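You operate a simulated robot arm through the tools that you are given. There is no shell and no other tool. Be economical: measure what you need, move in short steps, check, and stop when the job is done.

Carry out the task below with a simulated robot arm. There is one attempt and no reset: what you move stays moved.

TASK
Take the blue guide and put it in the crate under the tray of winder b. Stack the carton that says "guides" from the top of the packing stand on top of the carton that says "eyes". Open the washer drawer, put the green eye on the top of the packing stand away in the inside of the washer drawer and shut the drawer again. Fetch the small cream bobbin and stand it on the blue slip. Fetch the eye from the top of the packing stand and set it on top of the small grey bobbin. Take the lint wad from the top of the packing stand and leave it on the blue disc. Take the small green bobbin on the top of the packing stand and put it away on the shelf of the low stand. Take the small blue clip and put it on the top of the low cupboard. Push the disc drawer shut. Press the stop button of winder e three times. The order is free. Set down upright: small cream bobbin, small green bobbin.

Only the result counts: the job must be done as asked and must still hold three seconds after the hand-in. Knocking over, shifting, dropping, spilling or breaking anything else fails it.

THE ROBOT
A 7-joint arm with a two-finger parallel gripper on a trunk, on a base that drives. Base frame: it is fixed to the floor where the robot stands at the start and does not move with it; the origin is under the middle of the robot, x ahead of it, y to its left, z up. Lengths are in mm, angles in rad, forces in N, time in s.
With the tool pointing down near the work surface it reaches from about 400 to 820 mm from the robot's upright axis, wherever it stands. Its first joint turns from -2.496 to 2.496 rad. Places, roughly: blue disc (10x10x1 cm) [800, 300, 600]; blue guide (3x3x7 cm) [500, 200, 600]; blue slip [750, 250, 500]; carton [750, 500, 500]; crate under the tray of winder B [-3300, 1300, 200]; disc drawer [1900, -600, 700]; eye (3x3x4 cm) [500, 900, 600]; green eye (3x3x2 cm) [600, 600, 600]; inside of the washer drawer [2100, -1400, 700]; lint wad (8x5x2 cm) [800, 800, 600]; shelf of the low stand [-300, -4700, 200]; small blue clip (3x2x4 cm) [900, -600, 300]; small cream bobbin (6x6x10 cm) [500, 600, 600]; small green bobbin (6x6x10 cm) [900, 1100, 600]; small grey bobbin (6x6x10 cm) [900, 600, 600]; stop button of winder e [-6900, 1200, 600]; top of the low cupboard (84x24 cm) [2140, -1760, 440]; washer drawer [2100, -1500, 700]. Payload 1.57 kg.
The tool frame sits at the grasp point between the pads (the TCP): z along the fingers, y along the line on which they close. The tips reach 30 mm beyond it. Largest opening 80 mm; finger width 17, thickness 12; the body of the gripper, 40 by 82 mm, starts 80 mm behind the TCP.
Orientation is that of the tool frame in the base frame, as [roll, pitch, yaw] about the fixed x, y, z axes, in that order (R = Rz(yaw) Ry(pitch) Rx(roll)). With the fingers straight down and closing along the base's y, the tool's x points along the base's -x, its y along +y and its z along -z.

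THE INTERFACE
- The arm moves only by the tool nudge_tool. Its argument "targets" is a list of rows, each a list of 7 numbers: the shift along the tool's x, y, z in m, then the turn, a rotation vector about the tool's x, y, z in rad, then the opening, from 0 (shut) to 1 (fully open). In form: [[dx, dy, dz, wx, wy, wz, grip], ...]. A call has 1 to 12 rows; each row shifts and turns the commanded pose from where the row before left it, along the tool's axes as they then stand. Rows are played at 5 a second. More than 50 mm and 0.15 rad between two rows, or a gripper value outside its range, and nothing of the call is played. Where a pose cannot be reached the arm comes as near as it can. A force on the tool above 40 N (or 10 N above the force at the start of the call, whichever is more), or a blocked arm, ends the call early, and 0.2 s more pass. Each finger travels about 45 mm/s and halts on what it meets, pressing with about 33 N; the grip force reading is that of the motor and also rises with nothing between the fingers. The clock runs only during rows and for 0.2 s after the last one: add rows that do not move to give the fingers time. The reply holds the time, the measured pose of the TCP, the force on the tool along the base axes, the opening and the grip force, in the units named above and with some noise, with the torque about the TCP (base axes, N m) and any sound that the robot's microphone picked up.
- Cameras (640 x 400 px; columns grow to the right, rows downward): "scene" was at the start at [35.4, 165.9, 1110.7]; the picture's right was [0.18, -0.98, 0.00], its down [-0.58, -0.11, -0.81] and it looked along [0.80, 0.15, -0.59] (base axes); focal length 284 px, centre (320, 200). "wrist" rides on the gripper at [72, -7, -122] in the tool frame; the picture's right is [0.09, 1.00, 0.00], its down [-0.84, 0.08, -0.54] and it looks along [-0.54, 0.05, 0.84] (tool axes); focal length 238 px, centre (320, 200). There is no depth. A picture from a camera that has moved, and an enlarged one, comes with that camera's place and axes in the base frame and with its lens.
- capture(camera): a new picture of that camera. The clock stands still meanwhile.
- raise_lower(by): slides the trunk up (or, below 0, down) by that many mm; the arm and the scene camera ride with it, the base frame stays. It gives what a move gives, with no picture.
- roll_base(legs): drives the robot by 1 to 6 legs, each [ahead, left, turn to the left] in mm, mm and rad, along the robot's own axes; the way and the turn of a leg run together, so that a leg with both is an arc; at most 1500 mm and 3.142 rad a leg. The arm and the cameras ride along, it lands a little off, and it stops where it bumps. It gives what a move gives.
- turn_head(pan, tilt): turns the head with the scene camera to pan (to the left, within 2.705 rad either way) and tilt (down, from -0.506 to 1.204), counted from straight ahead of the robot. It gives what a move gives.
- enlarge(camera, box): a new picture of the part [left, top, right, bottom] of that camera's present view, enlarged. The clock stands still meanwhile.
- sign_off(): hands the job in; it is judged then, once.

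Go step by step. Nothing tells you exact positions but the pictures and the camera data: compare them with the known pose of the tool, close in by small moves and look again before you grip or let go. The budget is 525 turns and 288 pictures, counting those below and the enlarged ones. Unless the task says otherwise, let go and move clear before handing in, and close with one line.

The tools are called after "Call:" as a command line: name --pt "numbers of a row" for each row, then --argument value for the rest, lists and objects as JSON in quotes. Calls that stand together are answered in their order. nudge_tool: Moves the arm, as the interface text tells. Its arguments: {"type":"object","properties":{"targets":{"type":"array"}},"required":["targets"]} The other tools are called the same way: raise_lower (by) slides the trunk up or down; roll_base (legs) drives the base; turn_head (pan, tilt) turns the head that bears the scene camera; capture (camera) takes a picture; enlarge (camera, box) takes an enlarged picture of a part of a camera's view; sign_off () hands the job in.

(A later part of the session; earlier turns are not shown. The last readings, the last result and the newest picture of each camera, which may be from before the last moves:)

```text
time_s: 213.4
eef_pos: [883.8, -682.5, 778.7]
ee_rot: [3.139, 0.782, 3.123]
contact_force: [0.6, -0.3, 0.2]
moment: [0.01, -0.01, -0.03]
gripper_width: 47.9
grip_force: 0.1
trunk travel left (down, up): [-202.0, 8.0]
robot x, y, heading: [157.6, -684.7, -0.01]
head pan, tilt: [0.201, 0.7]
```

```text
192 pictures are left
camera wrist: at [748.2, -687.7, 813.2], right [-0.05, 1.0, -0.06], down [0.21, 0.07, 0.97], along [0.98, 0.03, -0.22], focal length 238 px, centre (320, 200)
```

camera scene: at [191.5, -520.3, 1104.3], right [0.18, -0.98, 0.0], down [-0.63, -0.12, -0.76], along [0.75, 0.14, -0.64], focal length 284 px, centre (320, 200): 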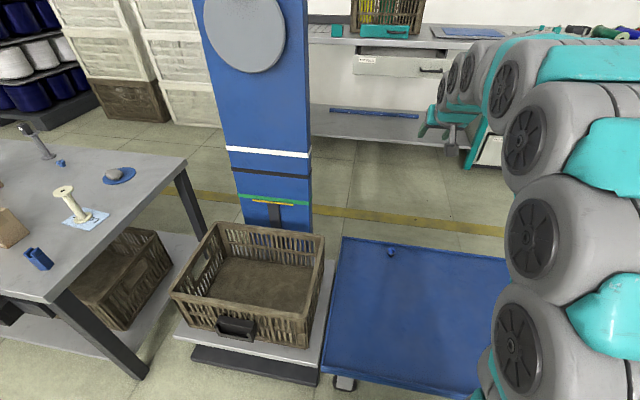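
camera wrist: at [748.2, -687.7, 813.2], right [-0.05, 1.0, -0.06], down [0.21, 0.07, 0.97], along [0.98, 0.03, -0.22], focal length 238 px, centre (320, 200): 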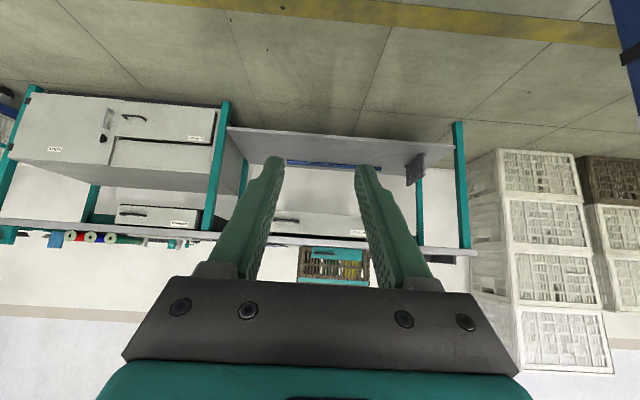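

Call:
enlarge --camera "scene" --box '[340, 220, 440, 290]'

```text
5.71 times, centred on (390, 255) of scene
camera zoom: at [191.5, -520.3, 1104.3], right [0.18, -0.98, 0.0], down [-0.63, -0.12, -0.76], along [0.75, 0.14, -0.64], focal length 1623 px, centre (-80, -114)
```

zoom: 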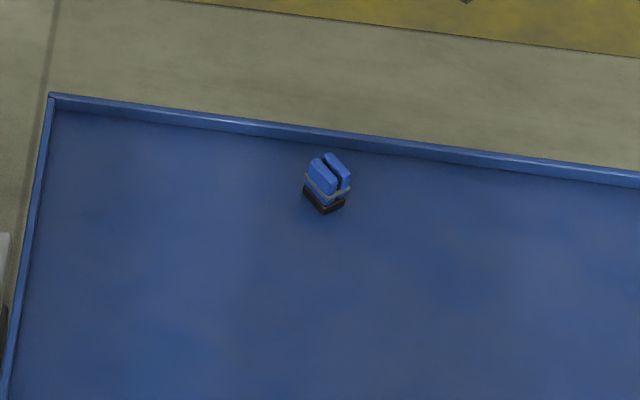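

I untilt the tool to vertical and lower the trunk to look at the clip from above.

Call:
nudge_tool --pt "0.03 0 0.01 0 0.13 0 1" --pt "0.03 0 0.01 0 0.13 0 1" --pt "0.03 0 0.01 0 0.13 0 1" --pt "0.03 0 0.01 0 0.13 0 1" --pt "0 0 0.02 0 0.13 0 1" --pt "0 0 0.02 0 0.132 0 1" --pt "0 0 0 0 0 0 1"

Call:
raise_lower --by -200

Call:
capture --camera "wrist"

```text
time_s: 215.0
eef_pos: [814.9, -682.2, 639.6]
ee_rot: [3.14, -0.003, 3.126]
contact_force: [0.6, -0.8, 0.3]
moment: [-0.05, 0.05, -0.02]
gripper_width: 80.1
grip_force: 0.0
trunk travel left (down, up): [-202.0, 8.0]
robot x, y, heading: [156.2, -688.0, -0.015]
head pan, tilt: [0.201, 0.7]
```

```text
time_s: 217.2
eef_pos: [815.5, -682.4, 439.4]
ee_rot: [3.14, 0.0, 3.127]
contact_force: [-0.3, -0.3, -0.6]
moment: [0.0, 0.0, -0.02]
gripper_width: 79.9
grip_force: 0.1
trunk travel left (down, up): [-2.0, 208.0]
robot x, y, heading: [157.6, -689.0, -0.013]
head pan, tilt: [0.201, 0.7]
```

```text
190 pictures are left
camera wrist: at [744.3, -688.1, 561.7], right [-0.08, 1.0, 0.0], down [0.84, 0.06, 0.54], along [0.54, 0.04, -0.84], focal length 238 px, centre (320, 200)
```

wrist: 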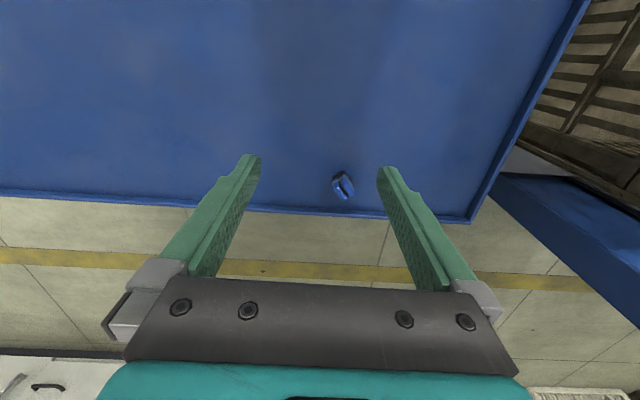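

Call:
enlarge --camera "wrist" --box '[300, 150, 400, 220]'

```text
5.71 times, centred on (350, 185) of wrist
camera zoom: at [744.3, -688.1, 561.7], right [-0.08, 1.0, 0.0], down [0.84, 0.06, 0.54], along [0.54, 0.04, -0.84], focal length 1362 px, centre (149, 286)
```

zoom: 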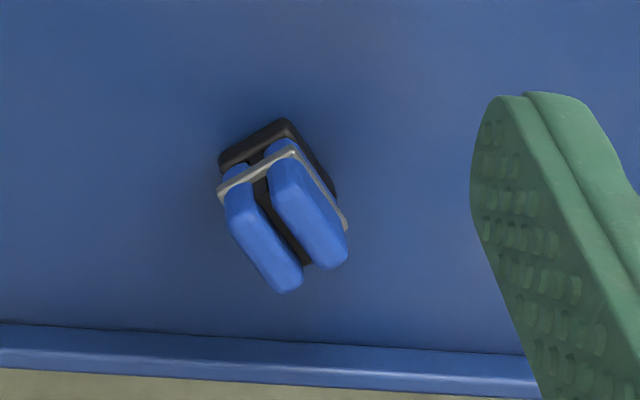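

The clip sits at about (893,-647), its tabs facing 35° off y. I move above it, rotate and half-open the jaws because of the deck's rim.

Call:
nudge_tool --pt "-0.026 0.012 0.01 0 0 0 0.55" --pt "-0.026 0.012 0.01 0 0 0 0.55" --pt "-0.026 0.012 0.01 0 0 0 0.55" --pt "0 0 0.01 0 0 -0.125 0.55" --pt "0 0 0.01 0 0 -0.125 0.55" --pt "0 0 0.01 0 0 -0.125 0.55" --pt "0 0 0 0 0 -0.125 0.55" --pt "0 0 0 0 0 -0.12 0.55" --pt "0 0 0 0 0 0 0.55"

Call:
capture --camera "wrist"

```text
time_s: 219.2
eef_pos: [893.6, -648.0, 380.7]
ee_rot: [3.141, -0.001, -2.537]
contact_force: [1.2, -0.5, -1.4]
moment: [0.01, 0.0, 0.0]
gripper_width: 44.0
grip_force: 0.0
trunk travel left (down, up): [-2.0, 208.0]
robot x, y, heading: [156.4, -686.1, -0.013]
head pan, tilt: [0.201, 0.7]
```

```text
188 pictures are left
camera wrist: at [839.7, -694.2, 501.6], right [-0.64, 0.77, 0.0], down [0.64, 0.54, 0.54], along [0.42, 0.35, -0.84], focal length 238 px, centre (320, 200)
```

wrist: 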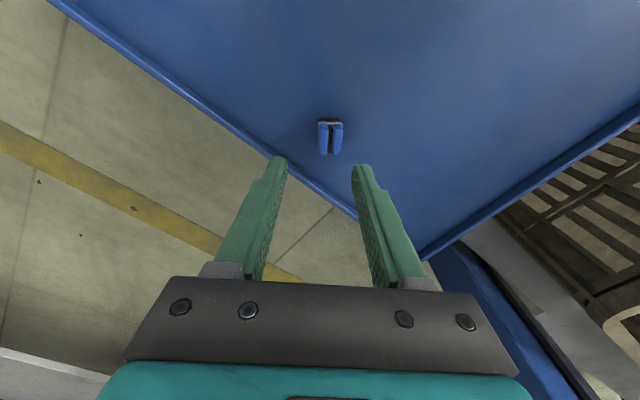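

Orientation matches. I correct about 7 mm and descend further.

Call:
nudge_tool --pt "0.006 0.008 0.02 0 0 0 0.55" --pt "0 0 0.02 0 0 0 0.55" --pt "0 0 0 0 0 0 0.55"

Call:
capture --camera "wrist"

```text
time_s: 220.0
eef_pos: [884.2, -644.6, 339.2]
ee_rot: [3.141, -0.001, -2.537]
contact_force: [-0.1, -0.3, -0.2]
moment: [0.0, -0.01, -0.01]
gripper_width: 44.1
grip_force: 0.0
trunk travel left (down, up): [-2.0, 208.0]
robot x, y, heading: [156.8, -685.0, -0.018]
head pan, tilt: [0.201, 0.7]
```

```text
187 pictures are left
camera wrist: at [829.6, -690.8, 461.2], right [-0.64, 0.77, 0.0], down [0.65, 0.54, 0.54], along [0.42, 0.35, -0.84], focal length 238 px, centre (320, 200)
```

wrist: 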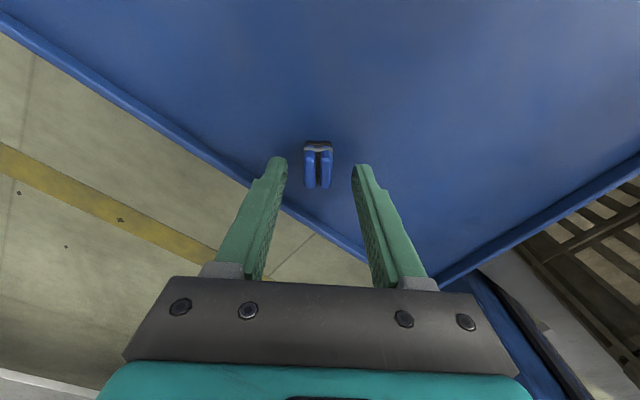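

By parallax the clip spans z≈295–335, so it is already nearly between the fingertips. I centre, go down 10 mm and close.

Call:
nudge_tool --pt "0.005 -0.002 0.005 0 0 0 0.55" --pt "0 0 0.005 0 0 0 0.55" --pt "0 0 0 0 0 0 0.55"

Call:
capture --camera "wrist"

```text
time_s: 220.8
eef_pos: [880.9, -647.9, 329.7]
ee_rot: [3.139, 0.0, -2.538]
contact_force: [-0.6, -0.5, 1.3]
moment: [-0.03, 0.02, -0.02]
gripper_width: 43.7
grip_force: 0.1
trunk travel left (down, up): [-2.0, 208.0]
robot x, y, heading: [157.2, -685.5, -0.017]
head pan, tilt: [0.201, 0.7]
```

```text
186 pictures are left
camera wrist: at [826.7, -695.4, 451.7], right [-0.64, 0.77, 0.0], down [0.65, 0.54, 0.54], along [0.42, 0.35, -0.84], focal length 238 px, centre (320, 200)
```

wrist: 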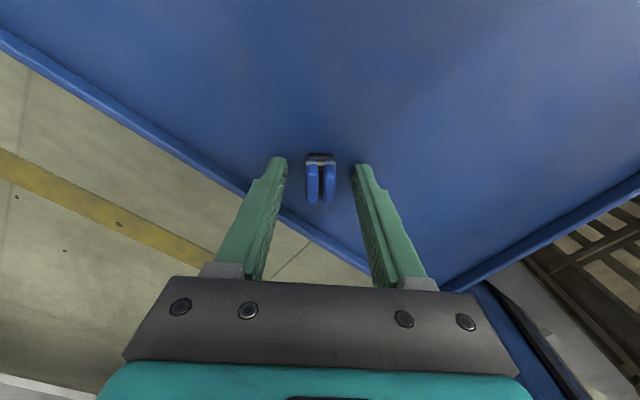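

Call:
nudge_tool --pt "0 0 0 0 0 0 0" --pt "0 0 0 0 0 0 0" --pt "0 0 0 0 0 0 0" --pt "0 0 0 0 0 0 0"

Call:
nudge_tool --pt "0 0 -0.03 0 0 0 0" --pt "0 0 -0.04 0 0 0 0" --pt "0 0 0 0 0 0 0"

Call:
capture --camera "wrist"

```text
time_s: 221.8
eef_pos: [881.4, -648.9, 330.6]
ee_rot: [3.14, 0.001, -2.538]
contact_force: [1.0, -1.4, 1.2]
moment: [-0.1, -0.02, 0.04]
gripper_width: 16.3
grip_force: 31.8
trunk travel left (down, up): [-2.0, 208.0]
robot x, y, heading: [158.0, -685.1, -0.018]
head pan, tilt: [0.201, 0.7]
```

```text
time_s: 222.6
eef_pos: [881.6, -647.5, 399.7]
ee_rot: [-3.141, 0.001, -2.538]
contact_force: [-0.2, 0.0, -0.9]
moment: [0.0, -0.01, -0.02]
gripper_width: 16.2
grip_force: 31.9
trunk travel left (down, up): [-2.0, 208.0]
robot x, y, heading: [156.3, -685.2, -0.017]
head pan, tilt: [0.201, 0.7]
```

```text
185 pictures are left
camera wrist: at [827.5, -695.0, 521.9], right [-0.64, 0.77, 0.0], down [0.64, 0.54, 0.54], along [0.42, 0.35, -0.84], focal length 238 px, centre (320, 200)
```

wrist: 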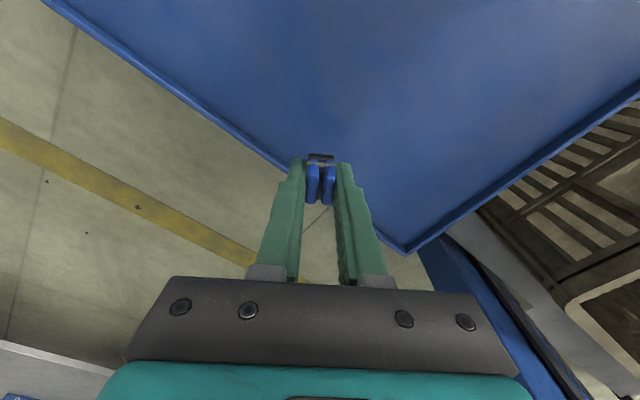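

Clip gripped. I raise, turn the tool forward and tilt it, then go around the trolley handle: face +y, back south, then face the wall bench.

Call:
raise_lower --by 200

Call:
nudge_tool --pt "0 0 0 0 0 0.125 0" --pt "0 0 0 0 0 0.125 0" --pt "0 0 0 0 0 0.125 0" --pt "0 0 0 0 0 0.125 0" --pt "0 0 0 0 0 0.12 0" --pt "0 0 0 0 -0.131 0 0" --pt "0 0 0 0 -0.131 0 0" --pt "0 0 0 0 -0.131 0 0" --pt "0 0 0 0 -0.131 0 0" --pt "0 0 0 0 -0.131 0 0" --pt "0 0 0 0 -0.13 0 0" --pt "0 0 0 0 0 0 0"

Call:
nudge_tool --pt "-0.005 0 -0.045 0 0 0 0" --pt "-0.005 0 -0.045 0 0 0 0" --pt "-0.005 0 -0.045 0 0 0 0" --pt "-0.02 0 -0.03 0 0 0 0" --pt "0 0 0 0 0 0 0"

Call:
roll_base --legs '[[0, 0, 1.585]]'

Call:
capture --camera "wrist"

```text
time_s: 224.7
eef_pos: [882.7, -648.1, 601.2]
ee_rot: [3.137, 0.001, -2.538]
contact_force: [0.9, 0.2, -0.2]
moment: [0.0, 0.03, -0.01]
gripper_width: 16.5
grip_force: 31.1
trunk travel left (down, up): [-202.0, 8.0]
robot x, y, heading: [158.9, -688.3, -0.01]
head pan, tilt: [0.201, 0.7]
```

```text
time_s: 227.3
eef_pos: [880.6, -648.1, 599.8]
ee_rot: [3.139, 0.787, 3.125]
contact_force: [0.1, 0.1, 0.1]
moment: [0.0, -0.04, -0.02]
gripper_width: 16.5
grip_force: 32.0
trunk travel left (down, up): [-202.0, 8.0]
robot x, y, heading: [156.6, -687.5, -0.019]
head pan, tilt: [0.201, 0.7]
```

```text
time_s: 228.5
eef_pos: [789.4, -646.5, 744.2]
ee_rot: [3.14, 0.784, 3.123]
contact_force: [0.4, 0.2, -0.6]
moment: [-0.03, -0.03, -0.02]
gripper_width: 16.1
grip_force: 31.5
trunk travel left (down, up): [-202.0, 8.0]
robot x, y, heading: [152.0, -681.9, -0.017]
head pan, tilt: [0.201, 0.7]
```

```text
time_s: 232.8
eef_pos: [104.5, -55.3, 743.2]
ee_rot: [3.139, 0.785, -1.57]
contact_force: [0.6, 0.2, -0.7]
moment: [0.01, -0.03, 0.01]
gripper_width: 16.2
grip_force: 32.4
trunk travel left (down, up): [-202.0, 8.0]
robot x, y, heading: [154.1, -686.4, 1.574]
head pan, tilt: [0.201, 0.7]
```

```text
184 pictures are left
camera wrist: at [112.5, -191.2, 777.9], right [-1.0, -0.07, -0.06], down [-0.08, 0.21, 0.97], along [-0.05, 0.98, -0.21], focal length 238 px, centre (320, 200)
```

wrist: 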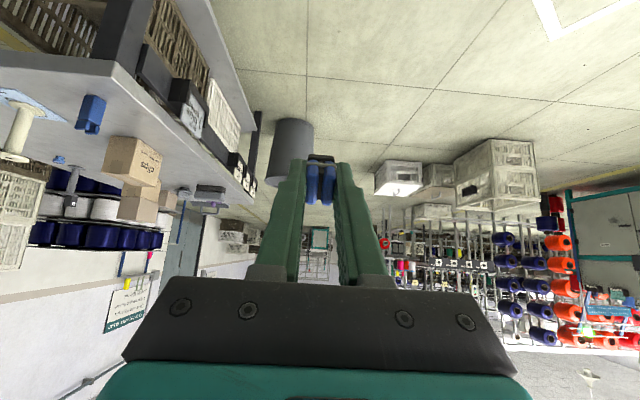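

Clear. I back south and then turn to the bench.

Call:
roll_base --legs '[[-850, 0, 0], [-420, -110, 0], [0, 0, -1.574], [600, 0, 0]]'

Call:
turn_head --pan 0.3 --tilt 0.4

Call:
capture --camera "scene"

Call:
capture --camera "wrist"

```text
time_s: 246.4
eef_pos: [1497.2, -1919.1, 742.7]
ee_rot: [3.14, 0.786, 3.132]
contact_force: [0.3, 0.3, -0.3]
moment: [-0.01, 0.01, 0.01]
gripper_width: 16.2
grip_force: 32.3
trunk travel left (down, up): [-202.0, 8.0]
robot x, y, heading: [866.6, -1964.4, -0.017]
head pan, tilt: [0.201, 0.7]
```

```text
time_s: 247.2
eef_pos: [1495.8, -1917.6, 742.3]
ee_rot: [3.14, 0.785, 3.131]
contact_force: [-0.2, -0.5, -0.8]
moment: [0.0, -0.01, 0.02]
gripper_width: 16.2
grip_force: 31.7
trunk travel left (down, up): [-202.0, 8.0]
robot x, y, heading: [863.6, -1966.7, -0.006]
head pan, tilt: [0.3, 0.4]
```

```text
183 pictures are left
camera scene: at [902.8, -1787.3, 1131.1], right [0.29, -0.96, 0.0], down [-0.37, -0.11, -0.92], along [0.88, 0.26, -0.39], focal length 284 px, centre (320, 200)
```

scene: 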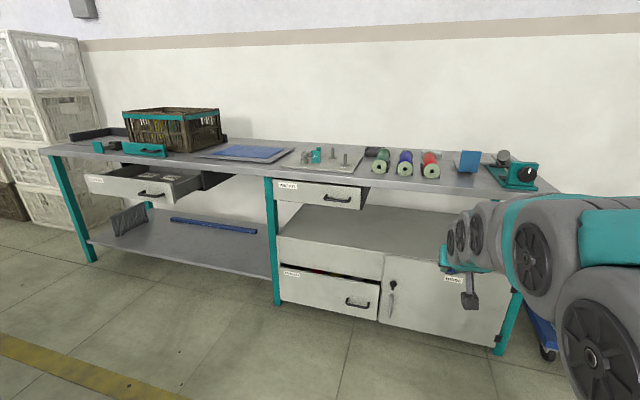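

```text
182 pictures are left
camera wrist: at [1360.3, -1925.0, 778.0], right [-0.06, 1.0, -0.06], down [0.21, 0.07, 0.98], along [0.98, 0.04, -0.21], focal length 238 px, centre (320, 200)
```

wrist: 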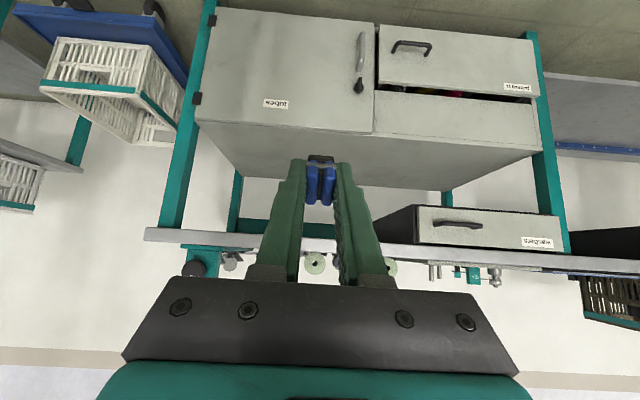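

Call:
enlarge --camera "scene" --box '[60, 140, 240, 260]'

Call:
enlarge --camera "scene" --box '[250, 150, 520, 350]'

```text
3.33 times, centred on (150, 200) of scene
camera zoom: at [902.8, -1787.3, 1131.1], right [0.29, -0.96, 0.0], down [-0.37, -0.11, -0.92], along [0.88, 0.26, -0.39], focal length 947 px, centre (887, 200)
```

zoom: 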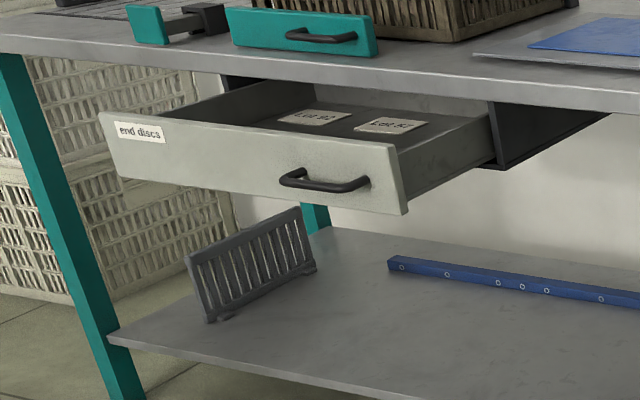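

```text
2.00 times, centred on (385, 250) of scene
camera zoom: at [902.8, -1787.3, 1131.1], right [0.29, -0.96, 0.0], down [-0.37, -0.11, -0.92], along [0.88, 0.26, -0.39], focal length 568 px, centre (190, 100)
```

zoom: 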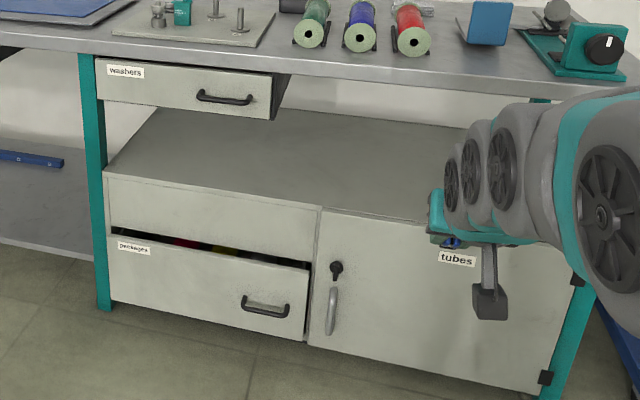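

The cupboard top (z≈440) lies under the bench with about 300 mm of clearance; right of the washers drawer it is free. I'll lay the clip there with the tool almost horizontal: lower the trunk and tilt further.

Call:
raise_lower --by -200

Call:
nudge_tool --pt "0 0 0 0 -0.14 0 0" --pt "0 0 0 0 -0.14 0 0" --pt "0 0 0 0 -0.14 0 0" --pt "0 0 0 0 -0.14 0 0" --pt "0 0 0 0 0 0 0"

Call:
roll_base --legs '[[350, 60, 0]]'

Call:
capture --camera "wrist"

Call:
capture --camera "scene"

```text
time_s: 249.3
eef_pos: [1495.2, -1919.6, 542.9]
ee_rot: [3.14, 0.786, 3.132]
contact_force: [0.1, 0.6, 0.4]
moment: [-0.03, -0.02, 0.0]
gripper_width: 16.3
grip_force: 31.7
trunk travel left (down, up): [-2.0, 208.0]
robot x, y, heading: [861.8, -1966.8, -0.012]
head pan, tilt: [0.3, 0.4]
```

```text
time_s: 250.6
eef_pos: [1496.9, -1919.8, 542.3]
ee_rot: [3.134, 1.348, 3.125]
contact_force: [0.3, -0.7, 0.4]
moment: [-0.01, 0.02, 0.0]
gripper_width: 16.2
grip_force: 31.7
trunk travel left (down, up): [-2.0, 208.0]
robot x, y, heading: [863.7, -1961.9, -0.014]
head pan, tilt: [0.3, 0.4]
```

```text
time_s: 252.9
eef_pos: [1850.1, -1860.8, 543.3]
ee_rot: [3.136, 1.345, 3.128]
contact_force: [-0.8, 0.5, -0.3]
moment: [0.01, -0.01, -0.01]
gripper_width: 16.3
grip_force: 32.2
trunk travel left (down, up): [-2.0, 208.0]
robot x, y, heading: [1217.6, -1906.0, -0.008]
head pan, tilt: [0.3, 0.4]
```

```text
179 pictures are left
camera wrist: at [1715.9, -1867.5, 499.8], right [-0.01, 1.0, -0.09], down [-0.34, 0.08, 0.94], along [0.94, 0.04, 0.34], focal length 238 px, centre (320, 200)
```

wrist: 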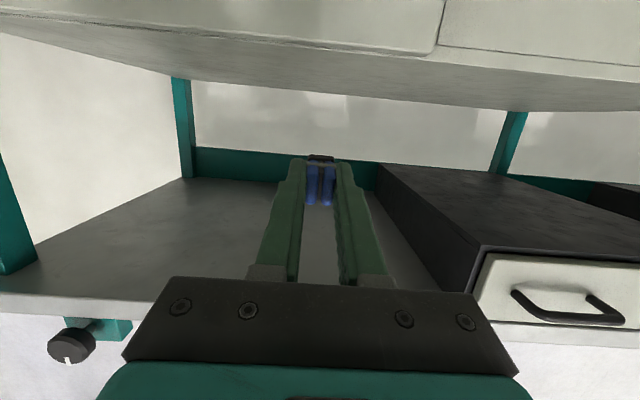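

```text
178 pictures are left
camera scene: at [1256.1, -1730.3, 931.2], right [0.29, -0.96, 0.0], down [-0.37, -0.11, -0.92], along [0.88, 0.26, -0.39], focal length 284 px, centre (320, 200)
```

scene: 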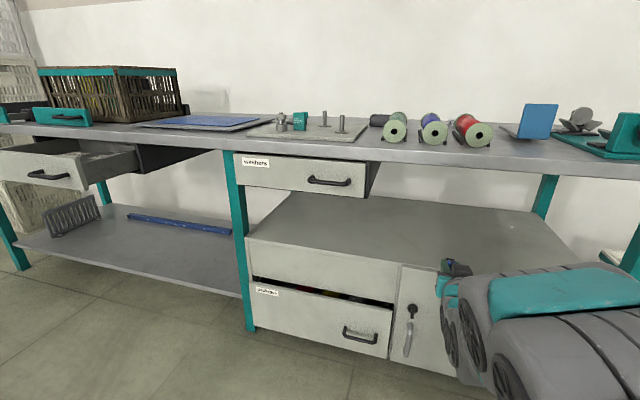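

I lower to about 30 mm above the cupboard top level and drive in.

Call:
nudge_tool --pt "0.028 0 0.0065 0 0 0 0" --pt "0.028 0 0.0065 0 0 0 0" --pt "0 0 0 0 0 0 0"

Call:
roll_base --legs '[[212, 0, 0]]'

Call:
capture --camera "scene"

Call:
capture --camera "wrist"

```text
time_s: 253.7
eef_pos: [1850.5, -1862.2, 524.0]
ee_rot: [3.138, 1.344, 3.128]
contact_force: [-0.1, 2.1, 0.0]
moment: [-0.01, -0.04, 0.02]
gripper_width: 16.0
grip_force: 31.2
out of reach, approached as far as the arm can: row 1, 2
trunk travel left (down, up): [-2.0, 208.0]
robot x, y, heading: [1216.3, -1907.0, -0.01]
head pan, tilt: [0.3, 0.4]
```

```text
time_s: 255.3
eef_pos: [2062.7, -1861.3, 525.7]
ee_rot: [3.137, 1.344, 3.13]
contact_force: [0.3, 0.6, -0.5]
moment: [-0.03, -0.03, -0.01]
gripper_width: 16.2
grip_force: 31.7
trunk travel left (down, up): [-2.0, 208.0]
robot x, y, heading: [1434.3, -1909.5, -0.006]
head pan, tilt: [0.3, 0.4]
```

```text
177 pictures are left
camera scene: at [1468.8, -1731.8, 931.2], right [0.29, -0.96, 0.0], down [-0.37, -0.11, -0.92], along [0.88, 0.27, -0.39], focal length 284 px, centre (320, 200)
```

scene: 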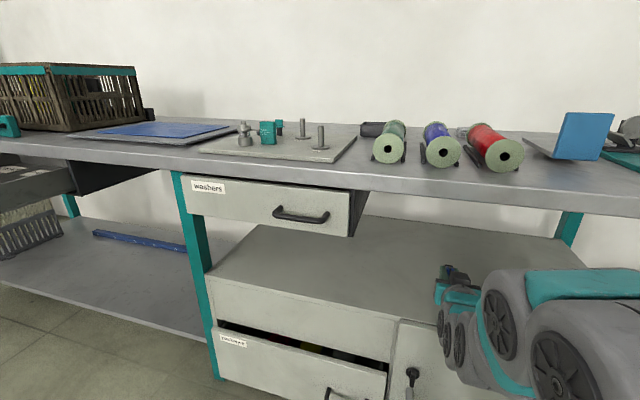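

```text
176 pictures are left
camera wrist: at [1929.8, -1867.8, 481.6], right [-0.01, 1.0, -0.09], down [-0.34, 0.08, 0.94], along [0.94, 0.04, 0.34], focal length 238 px, centre (320, 200)
```

wrist: 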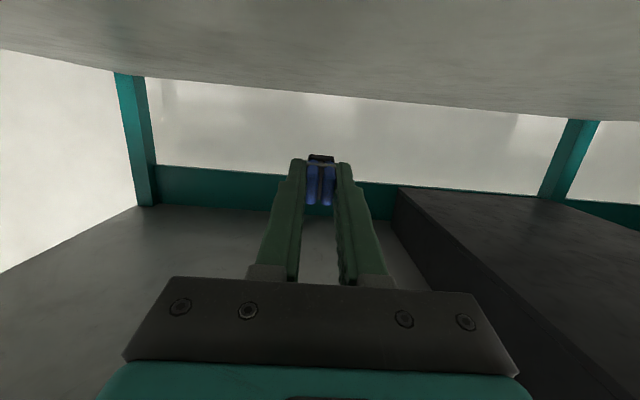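

The arm cannot get lower at this stance; I step the base back 150 mm, stretch the arm forward instead, and lower.

Call:
roll_base --legs '[[-150, 0, 0]]'

Call:
nudge_tool --pt "-0.0085 0 0.0365 0 0 0 0" --pt "-0.0085 0 0.0365 0 0 0 0" --pt "-0.0085 0 0.0365 0 0 0 0" --pt "-0.0085 0 0.0365 0 0 0 0" --pt "0.015 0 0.0035 0 0 0 0" --pt "0.015 0 0.0035 0 0 0 0" --pt "0 0 0 0 0 0 0"

Call:
capture --camera "wrist"

```text
time_s: 256.7
eef_pos: [1912.9, -1860.8, 524.2]
ee_rot: [3.137, 1.344, 3.13]
contact_force: [-0.7, -0.4, -1.3]
moment: [-0.02, 0.01, -0.03]
gripper_width: 16.1
grip_force: 31.4
trunk travel left (down, up): [-2.0, 208.0]
robot x, y, heading: [1278.9, -1908.7, -0.002]
head pan, tilt: [0.3, 0.4]
```

```text
time_s: 258.3
eef_pos: [2063.0, -1860.3, 495.0]
ee_rot: [3.137, 1.345, 3.133]
contact_force: [1.0, -0.5, 0.3]
moment: [0.01, -0.02, -0.01]
gripper_width: 16.3
grip_force: 32.0
trunk travel left (down, up): [-2.0, 208.0]
robot x, y, heading: [1277.7, -1909.4, -0.004]
head pan, tilt: [0.3, 0.4]
```

```text
175 pictures are left
camera wrist: at [1929.2, -1867.1, 451.7], right [-0.01, 1.0, -0.09], down [-0.34, 0.08, 0.94], along [0.94, 0.04, 0.34], focal length 238 px, centre (320, 200)
```

wrist: 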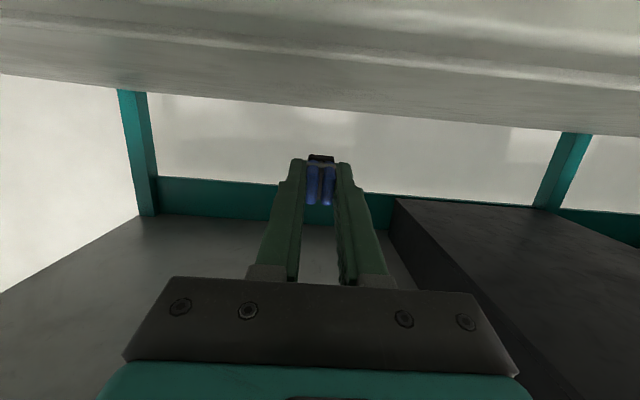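

Works. I lower further in small steps until the clip touches.

Call:
nudge_tool --pt "0.0078 0 0.0018 0 0 0 0" --pt "0.0078 0 0.0018 0 0 0 0" --pt "0.0049 0 0.0011 0 0 0 0" --pt "0 0 0 0 0 0 0"

Call:
nudge_tool --pt "0.003 0 0.0007 0 0 0 0" --pt "0.003 0 0.0007 0 0 0 0" --pt "0 0 0 0 0 0 0"

Call:
capture --camera "scene"

```text
time_s: 259.3
eef_pos: [2062.3, -1860.1, 472.2]
ee_rot: [3.137, 1.343, 3.131]
contact_force: [-0.4, -0.6, -0.3]
moment: [0.0, -0.01, 0.01]
gripper_width: 16.4
grip_force: 31.9
trunk travel left (down, up): [-2.0, 208.0]
robot x, y, heading: [1280.6, -1904.9, -0.002]
head pan, tilt: [0.3, 0.4]
```

```text
time_s: 260.1
eef_pos: [2062.0, -1861.8, 466.5]
ee_rot: [3.137, 1.345, 3.13]
contact_force: [0.4, 0.9, -0.1]
moment: [-0.02, -0.01, 0.0]
gripper_width: 16.4
grip_force: 31.6
trunk travel left (down, up): [-2.0, 208.0]
robot x, y, heading: [1279.1, -1907.6, -0.005]
head pan, tilt: [0.3, 0.4]
```

```text
174 pictures are left
camera scene: at [1317.8, -1730.9, 931.2], right [0.29, -0.96, 0.0], down [-0.37, -0.11, -0.92], along [0.88, 0.27, -0.39], focal length 284 px, centre (320, 200)
```

scene: 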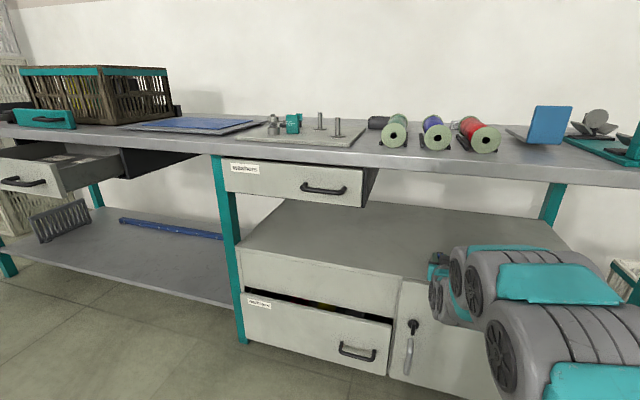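

Call:
nudge_tool --pt "0.002 0 0.0005 0 0 0 0" --pt "0.002 0 0.0005 0 0 0 0" --pt "0 0 0 0 0 0 0"

Call:
enlarge --camera "wrist" --box '[240, 60, 400, 220]'

```text
time_s: 260.9
eef_pos: [2061.7, -1861.4, 463.7]
ee_rot: [3.135, 1.346, 3.132]
contact_force: [-0.4, 0.0, -0.1]
moment: [-0.04, -0.02, 0.01]
gripper_width: 16.4
grip_force: 31.6
trunk travel left (down, up): [-2.0, 208.0]
robot x, y, heading: [1280.3, -1908.9, -0.005]
head pan, tilt: [0.3, 0.4]
```

```text
2.50 times, centred on (320, 140) of wrist
camera zoom: at [1928.8, -1867.1, 419.8], right [-0.01, 1.0, -0.09], down [-0.34, 0.08, 0.94], along [0.94, 0.04, 0.34], focal length 596 px, centre (320, 350)
```

zoom: 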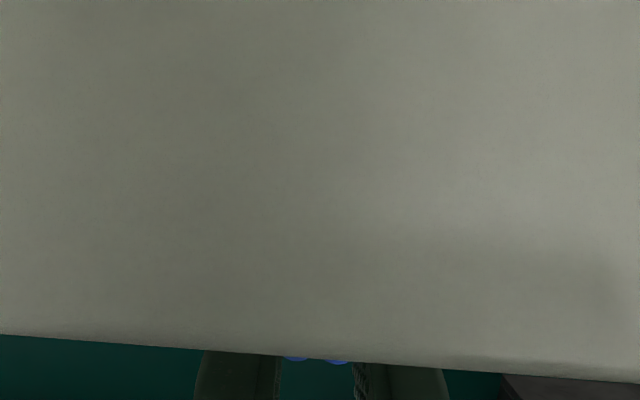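

Call:
nudge_tool --pt "0.002 0 0.0005 0 0 0 0" --pt "0 0 0 0 0 0 0"

Call:
nudge_tool --pt "0.002 0 0.0005 0 0 0 0" --pt "0 0 0 0 0 0 0"

Call:
nudge_tool --pt "0.0015 0 0.0004 0 0 0 0" --pt "0 0 0 0 0 0 0"

```text
time_s: 261.5
eef_pos: [2062.5, -1861.7, 459.9]
ee_rot: [3.138, 1.344, 3.132]
contact_force: [-0.2, 0.0, -0.5]
moment: [-0.02, 0.02, 0.02]
gripper_width: 16.3
grip_force: 31.7
trunk travel left (down, up): [-2.0, 208.0]
robot x, y, heading: [1276.6, -1909.1, -0.006]
head pan, tilt: [0.3, 0.4]
```

```text
time_s: 262.1
eef_pos: [2062.4, -1860.7, 459.6]
ee_rot: [3.137, 1.342, 3.131]
contact_force: [0.2, 0.4, -0.9]
moment: [0.01, 0.01, 0.01]
gripper_width: 16.3
grip_force: 31.4
trunk travel left (down, up): [-2.0, 208.0]
robot x, y, heading: [1281.3, -1910.8, -0.01]
head pan, tilt: [0.3, 0.4]
```

```text
time_s: 262.7
eef_pos: [2062.0, -1861.3, 456.5]
ee_rot: [3.136, 1.345, 3.132]
contact_force: [0.3, 0.3, 1.9]
moment: [-0.02, -0.02, 0.0]
gripper_width: 16.1
grip_force: 32.1
trunk travel left (down, up): [-2.0, 208.0]
robot x, y, heading: [1276.1, -1912.2, -0.005]
head pan, tilt: [0.3, 0.4]
```

Call:
nudge_tool --pt "0.001 0 0.0003 0 0 0 0" --pt "0 0 0 0 0 0 0"

```text
time_s: 263.3
eef_pos: [2063.5, -1861.5, 457.0]
ee_rot: [3.139, 1.346, 3.132]
contact_force: [0.4, 0.8, 6.1]
moment: [0.03, -0.17, 0.03]
gripper_width: 16.4
grip_force: 32.4
trunk travel left (down, up): [-2.0, 208.0]
robot x, y, heading: [1277.9, -1908.9, -0.006]
head pan, tilt: [0.3, 0.4]
```

Contact. I open and withdraw along the tool axis.

Call:
nudge_tool --pt "0 0 0 0 0 0 0.45" --pt "0 0 0 0 0 0 0.45" --pt "0 0 0 0 0 0 0.45" --pt "-0.001 0 -0.02 0 0 0 0.45" --pt "-0.002 0 -0.035 0 0 0 0.45" --pt "-0.01 0 -0.035 0 0 0 0.45" --pt "-0.02 0 -0.035 0 0 0 0.45" --pt "0 0 0 0 0 0 0.45"

Call:
capture --camera "wrist"

Call:
enlarge --camera "scene" --box '[380, 190, 540, 310]'

```text
time_s: 265.1
eef_pos: [1947.6, -1860.1, 516.4]
ee_rot: [3.135, 1.345, 3.133]
contact_force: [0.0, 0.6, 0.0]
moment: [0.03, 0.0, 0.02]
gripper_width: 36.1
grip_force: 0.0
trunk travel left (down, up): [-2.0, 208.0]
robot x, y, heading: [1279.9, -1911.3, -0.006]
head pan, tilt: [0.3, 0.4]
```

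```text
172 pictures are left
camera wrist: at [1814.9, -1866.1, 473.5], right [-0.01, 1.0, -0.09], down [-0.34, 0.08, 0.94], along [0.94, 0.04, 0.34], focal length 238 px, centre (320, 200)
```

wrist: 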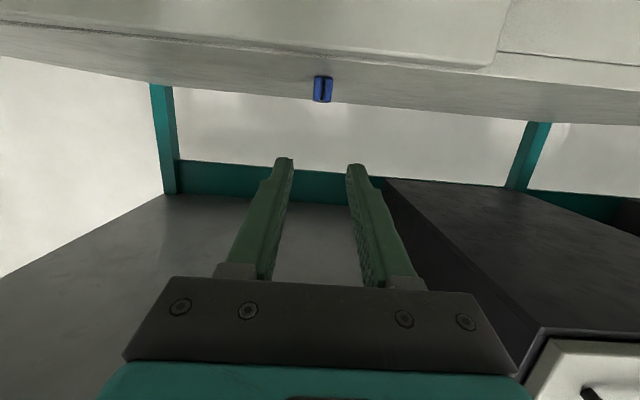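

```text
3.33 times, centred on (460, 250) of scene
camera zoom: at [1317.7, -1730.9, 931.2], right [0.29, -0.96, 0.0], down [-0.37, -0.11, -0.92], along [0.88, 0.27, -0.39], focal length 947 px, centre (-147, 33)
```

zoom: 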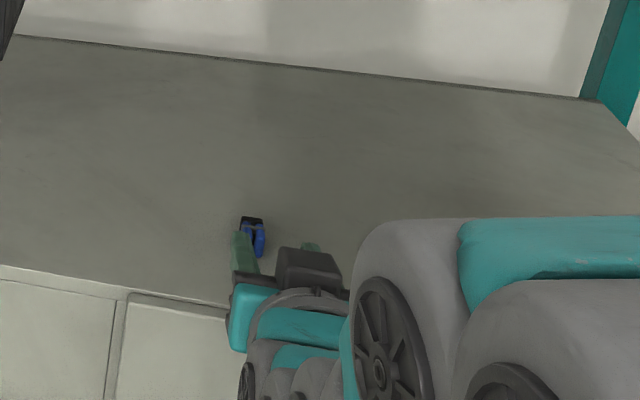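

The clip lies on the cupboard top. Next the open "end discs" drawer (front about x 1775, y −393…−886): I back off, raise and stow the arm vertically close to the body.

Call:
roll_base --legs '[[-330, 0, 0]]'

Call:
raise_lower --by 200

Call:
nudge_tool --pt "0 0 0 0 0.134 0 0" --pt "0 0 0 0 0.134 0 0" --pt "0 0 0 0 0.134 0 0" --pt "0 0 0 0 0.134 0 0" --pt "0 0 0 0 0.134 0 0" --pt "0 0 0 0 0.134 0 0" --pt "0 0 0 0 0.134 0 0" --pt "0 0 0 0 0.134 0 0" --pt "0 0 0 0 0.134 0 0" --pt "0 0 0 0 0.134 0 0" --pt "0 0 0 0 0 0 0"

Call:
nudge_tool --pt "0.035 0 -0.02 0 0 0 0" --pt "0.035 0 -0.02 0 0 0 0" --pt "0.035 0 -0.02 0 0 0 0" --pt "0.035 0 -0.02 0 0 0 0" --pt "0.035 0 -0.02 0 0 0 0" --pt "0.035 0 -0.02 0 0 0 0" --pt "0.035 0 -0.02 0 0 0 0" --pt "0 0 0 0 0 0 0"

```text
time_s: 267.3
eef_pos: [1615.0, -1857.0, 516.7]
ee_rot: [3.136, 1.345, 3.133]
contact_force: [0.2, 0.7, 0.5]
moment: [-0.02, -0.01, 0.02]
gripper_width: 36.0
grip_force: 0.1
trunk travel left (down, up): [-2.0, 208.0]
robot x, y, heading: [948.4, -1907.3, -0.001]
head pan, tilt: [0.3, 0.4]
```

```text
time_s: 269.5
eef_pos: [1615.9, -1858.2, 715.8]
ee_rot: [3.138, 1.343, 3.132]
contact_force: [-0.2, 0.1, 0.2]
moment: [0.0, -0.02, 0.05]
gripper_width: 36.0
grip_force: 0.0
trunk travel left (down, up): [-202.0, 8.0]
robot x, y, heading: [947.6, -1902.2, -0.007]
head pan, tilt: [0.3, 0.4]
```

```text
time_s: 271.9
eef_pos: [1616.3, -1858.2, 715.8]
ee_rot: [-3.141, 0.002, 3.141]
contact_force: [0.7, -0.5, -0.4]
moment: [-0.01, 0.0, 0.01]
gripper_width: 0.2
grip_force: 21.4
trunk travel left (down, up): [-202.0, 8.0]
robot x, y, heading: [943.2, -1911.5, -0.006]
head pan, tilt: [0.3, 0.4]
```

```text
time_s: 273.7
eef_pos: [1371.6, -1857.1, 855.3]
ee_rot: [3.138, 0.004, 3.138]
contact_force: [-0.5, -0.5, 0.8]
moment: [-0.01, 0.0, -0.02]
gripper_width: 0.0
grip_force: 21.5
trunk travel left (down, up): [-202.0, 8.0]
robot x, y, heading: [943.3, -1903.6, -0.005]
head pan, tilt: [0.3, 0.4]
```

Stowed. I drive along the bench to y≈−900.

Call:
roll_base --legs '[[345, 0, 0], [0, 990, 0]]'

Call:
turn_head --pan 0.25 --tilt 0.75

Call:
capture --camera "scene"

Call:
capture --camera "wrist"

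```text
time_s: 280.7
eef_pos: [1722.0, -865.9, 855.3]
ee_rot: [3.141, 0.004, 3.131]
contact_force: [0.7, 0.3, -0.1]
moment: [-0.03, 0.02, 0.02]
gripper_width: 0.0
grip_force: 21.4
trunk travel left (down, up): [-202.0, 8.0]
robot x, y, heading: [1301.1, -909.2, -0.009]
head pan, tilt: [0.3, 0.4]
```

```text
time_s: 281.5
eef_pos: [1721.7, -866.7, 854.8]
ee_rot: [3.14, 0.004, 3.132]
contact_force: [0.7, 0.0, 0.9]
moment: [0.01, 0.01, 0.01]
gripper_width: 0.0
grip_force: 21.8
trunk travel left (down, up): [-202.0, 8.0]
robot x, y, heading: [1298.9, -916.2, -0.01]
head pan, tilt: [0.25, 0.75]
```

```text
170 pictures are left
camera scene: at [1328.7, -742.8, 1100.1], right [0.24, -0.97, 0.0], down [-0.66, -0.16, -0.73], along [0.71, 0.17, -0.68], focal length 284 px, centre (320, 200)
```

scene: 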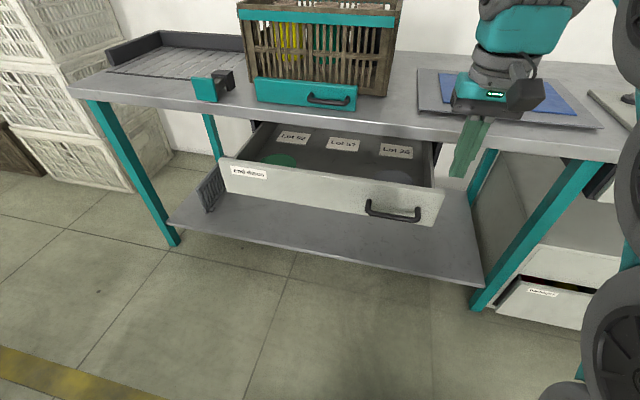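

```text
169 pictures are left
camera wrist: at [1651.2, -872.2, 976.6], right [-0.08, 1.0, 0.0], down [0.84, 0.07, 0.54], along [0.54, 0.05, -0.84], focal length 238 px, centre (320, 200)
```

wrist: 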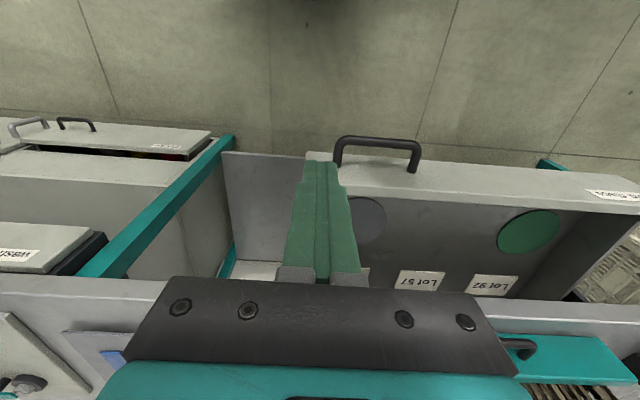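

I push with the closed fingertips tilted 45°, at y≈−670 beside the handle. First I shift the base right for arm room, then place the arm.

Call:
roll_base --legs '[[0, -190, 0]]'

Call:
nudge_tool --pt "0.009 0.046 0.005 0 0 0 0" --pt "0.009 0.046 0.005 0 0 0 0" --pt "0.009 0.046 0.005 0 0 0 0" --pt "0.009 0.046 0.005 0 0 0 0" --pt "0.009 0.046 0.005 0 0 0 0" --pt "0.009 0.046 0.005 0 0 0 0" --pt "0.009 0.046 0.005 0 0 0 0" --pt "0.009 0.046 0.005 0 0 0 0" --pt "0 0 0 0 0 0 0"

Call:
nudge_tool --pt "0 0 0 0 -0.131 0 0" --pt "0 0 0 0 -0.131 0 0" --pt "0 0 0 0 -0.131 0 0" --pt "0 0 0 0 -0.131 0 0" --pt "0 0 0 0 -0.131 0 0" --pt "0 0 0 0 -0.13 0 0" --pt "0 0 0 0 0 0 0"

Call:
capture --camera "wrist"

```text
time_s: 283.1
eef_pos: [1720.0, -1054.0, 856.0]
ee_rot: [3.14, 0.003, 3.129]
contact_force: [-0.1, -1.1, 0.0]
moment: [0.03, -0.04, 0.01]
gripper_width: 0.0
grip_force: 21.6
trunk travel left (down, up): [-202.0, 8.0]
robot x, y, heading: [1294.2, -1103.6, -0.013]
head pan, tilt: [0.25, 0.75]
```

```text
time_s: 285.1
eef_pos: [1651.6, -686.1, 816.1]
ee_rot: [3.14, 0.003, 3.129]
contact_force: [1.5, 0.4, -0.4]
moment: [0.03, 0.01, -0.03]
gripper_width: 0.0
grip_force: 21.2
trunk travel left (down, up): [-202.0, 8.0]
robot x, y, heading: [1296.2, -1095.9, -0.009]
head pan, tilt: [0.25, 0.75]
```

```text
time_s: 286.9
eef_pos: [1690.9, -676.8, 726.4]
ee_rot: [-3.142, 0.52, 3.095]
contact_force: [-0.5, -0.2, -0.3]
moment: [0.01, 0.02, 0.01]
gripper_width: 0.0
grip_force: 21.5
trunk travel left (down, up): [-202.0, 8.0]
robot x, y, heading: [1296.3, -1098.6, -0.008]
head pan, tilt: [0.25, 0.75]
stopped in row 7: the arm was blocked; the commanded pose is now the measured one
```

```text
168 pictures are left
camera wrist: at [1568.5, -677.8, 796.9], right [-0.03, 1.0, -0.05], down [0.46, 0.06, 0.89], along [0.89, 0.01, -0.46], focal length 238 px, centre (320, 200)
```

wrist: 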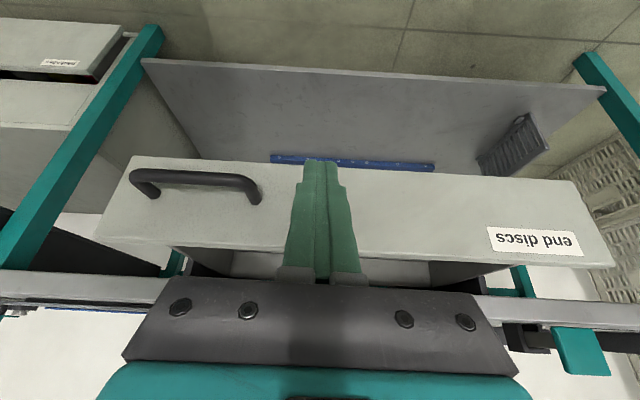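

The arm settled at about 30° tilt just in front of the drawer panel (x≈1770). I extend a little while tilting to 45°.

Call:
nudge_tool --pt "-0.0215 0 0.0125 0 -0.13 0 0" --pt "-0.0199 0 0.0151 0 -0.13 0 0" --pt "0 0 0 0 0 0 0"

Call:
capture --camera "wrist"

```text
time_s: 287.6
eef_pos: [1750.4, -683.4, 735.6]
ee_rot: [3.033, 0.708, 2.995]
contact_force: [0.2, 0.2, 0.3]
moment: [0.03, -0.01, 0.02]
gripper_width: 0.0
grip_force: 21.1
trunk travel left (down, up): [-202.0, 8.0]
robot x, y, heading: [1298.4, -1100.2, -0.009]
head pan, tilt: [0.25, 0.75]
```

```text
167 pictures are left
camera wrist: at [1616.4, -682.8, 780.4], right [0.01, 1.0, 0.02], down [0.28, -0.02, 0.96], along [0.96, 0.0, -0.28], focal length 238 px, centre (320, 200)
```

wrist: 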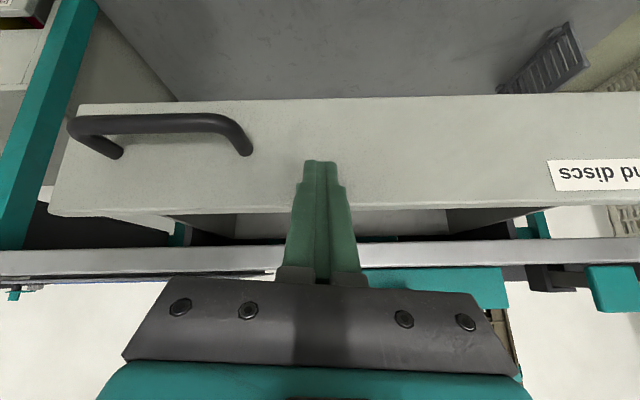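

The tip is at the panel. I drop it a little and push ahead in short steps.

Call:
nudge_tool --pt "0.017 0 0.005 0 0 0 0" --pt "-0.0228 0 0.0195 0 0 0 0" --pt "-0.0228 0 0.0195 0 0 0 0" --pt "-0.0228 0 0.0195 0 0 0 0" --pt "0 0 0 0 0 0 0"

Call:
capture --camera "wrist"

```text
time_s: 288.9
eef_pos: [1818.8, -681.4, 721.8]
ee_rot: [-3.141, 0.788, 3.099]
contact_force: [0.0, 0.8, 0.6]
moment: [-0.01, -0.01, -0.01]
gripper_width: 0.1
grip_force: 21.2
trunk travel left (down, up): [-202.0, 8.0]
robot x, y, heading: [1292.7, -1103.8, -0.014]
head pan, tilt: [0.25, 0.75]
```

```text
166 pictures are left
camera wrist: at [1682.7, -682.1, 756.6], right [-0.02, 1.0, -0.06], down [0.21, 0.07, 0.98], along [0.98, 0.01, -0.21], focal length 238 px, centre (320, 200)
```

wrist: 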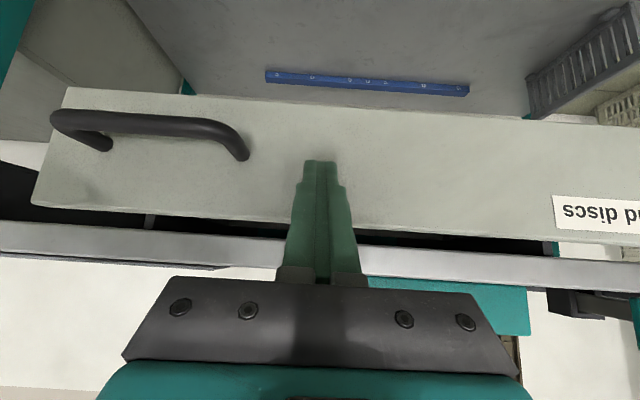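

The drawer moves in. I keep pushing.

Call:
nudge_tool --pt "-0.0212 0 0.0212 0 0 0 0" --pt "-0.0212 0 0.0212 0 0 0 0" --pt "-0.0212 0 0.0212 0 0 0 0" --pt "-0.0212 0 0.0212 0 0 0 0" --pt "0 0 0 0 0 0 0"

Call:
capture --camera "wrist"

```text
time_s: 289.9
eef_pos: [1928.9, -684.2, 719.7]
ee_rot: [-3.141, 0.776, 3.103]
contact_force: [-15.2, -5.9, 5.9]
moment: [-0.15, 0.08, -0.11]
gripper_width: 0.1
grip_force: 21.3
trunk travel left (down, up): [-202.0, 8.0]
robot x, y, heading: [1292.9, -1101.9, -0.008]
head pan, tilt: [0.25, 0.75]
stopped in row 5: the force on the tool passed its limit at 84 N (the readings are from after the stop); the commanded pose is now the measured one
```

```text
165 pictures are left
camera wrist: at [1792.7, -685.4, 756.3], right [-0.02, 1.0, -0.07], down [0.22, 0.07, 0.97], along [0.98, 0.01, -0.22], focal length 238 px, centre (320, 200)
```

wrist: 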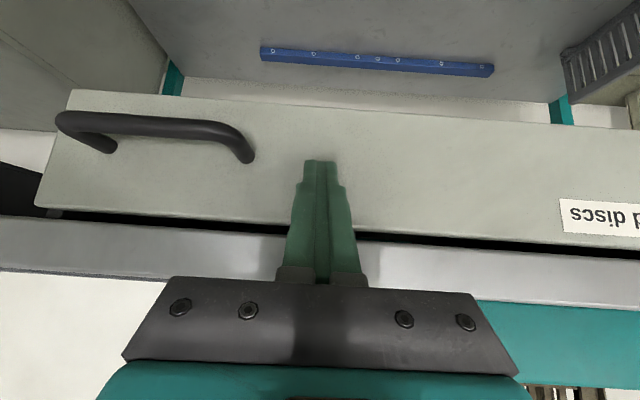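

The push met a hard stop at tip x≈1950. I back off and check whether the drawer is flush.

Call:
nudge_tool --pt "0.0212 0 -0.0212 0 0 0 0" --pt "0.0212 0 -0.0212 0 0 0 0" --pt "0.0212 0 -0.0212 0 0 0 0" --pt "0 0 0 0 0 0 0"

Call:
capture --camera "scene"

Call:
capture --camera "wrist"

```text
time_s: 290.9
eef_pos: [1840.2, -681.5, 720.5]
ee_rot: [-3.137, 0.777, 3.099]
contact_force: [-0.1, 0.3, 0.2]
moment: [0.02, 0.01, 0.0]
gripper_width: 0.0
grip_force: 21.2
trunk travel left (down, up): [-202.0, 8.0]
robot x, y, heading: [1296.1, -1101.2, -0.011]
head pan, tilt: [0.25, 0.75]
```

```text
164 pictures are left
camera scene: at [1326.7, -931.4, 1100.1], right [0.24, -0.97, 0.0], down [-0.66, -0.16, -0.73], along [0.71, 0.17, -0.68], focal length 284 px, centre (320, 200)
```

scene: 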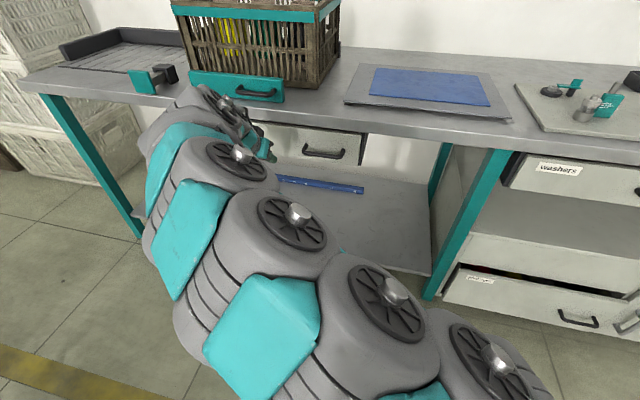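

```text
163 pictures are left
camera wrist: at [1704.3, -681.7, 755.9], right [-0.02, 1.0, -0.07], down [0.22, 0.07, 0.97], along [0.97, 0.01, -0.22], focal length 238 px, centre (320, 200)
```

wrist: 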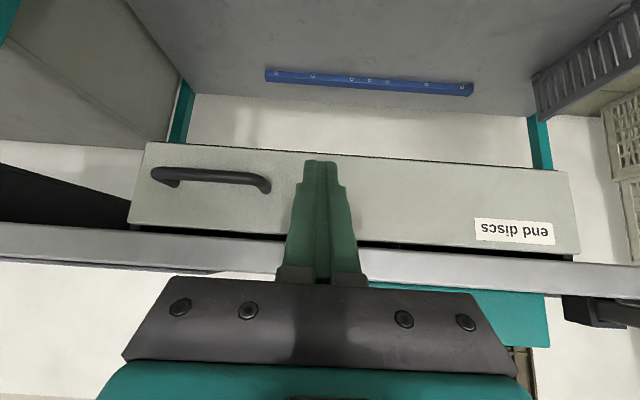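

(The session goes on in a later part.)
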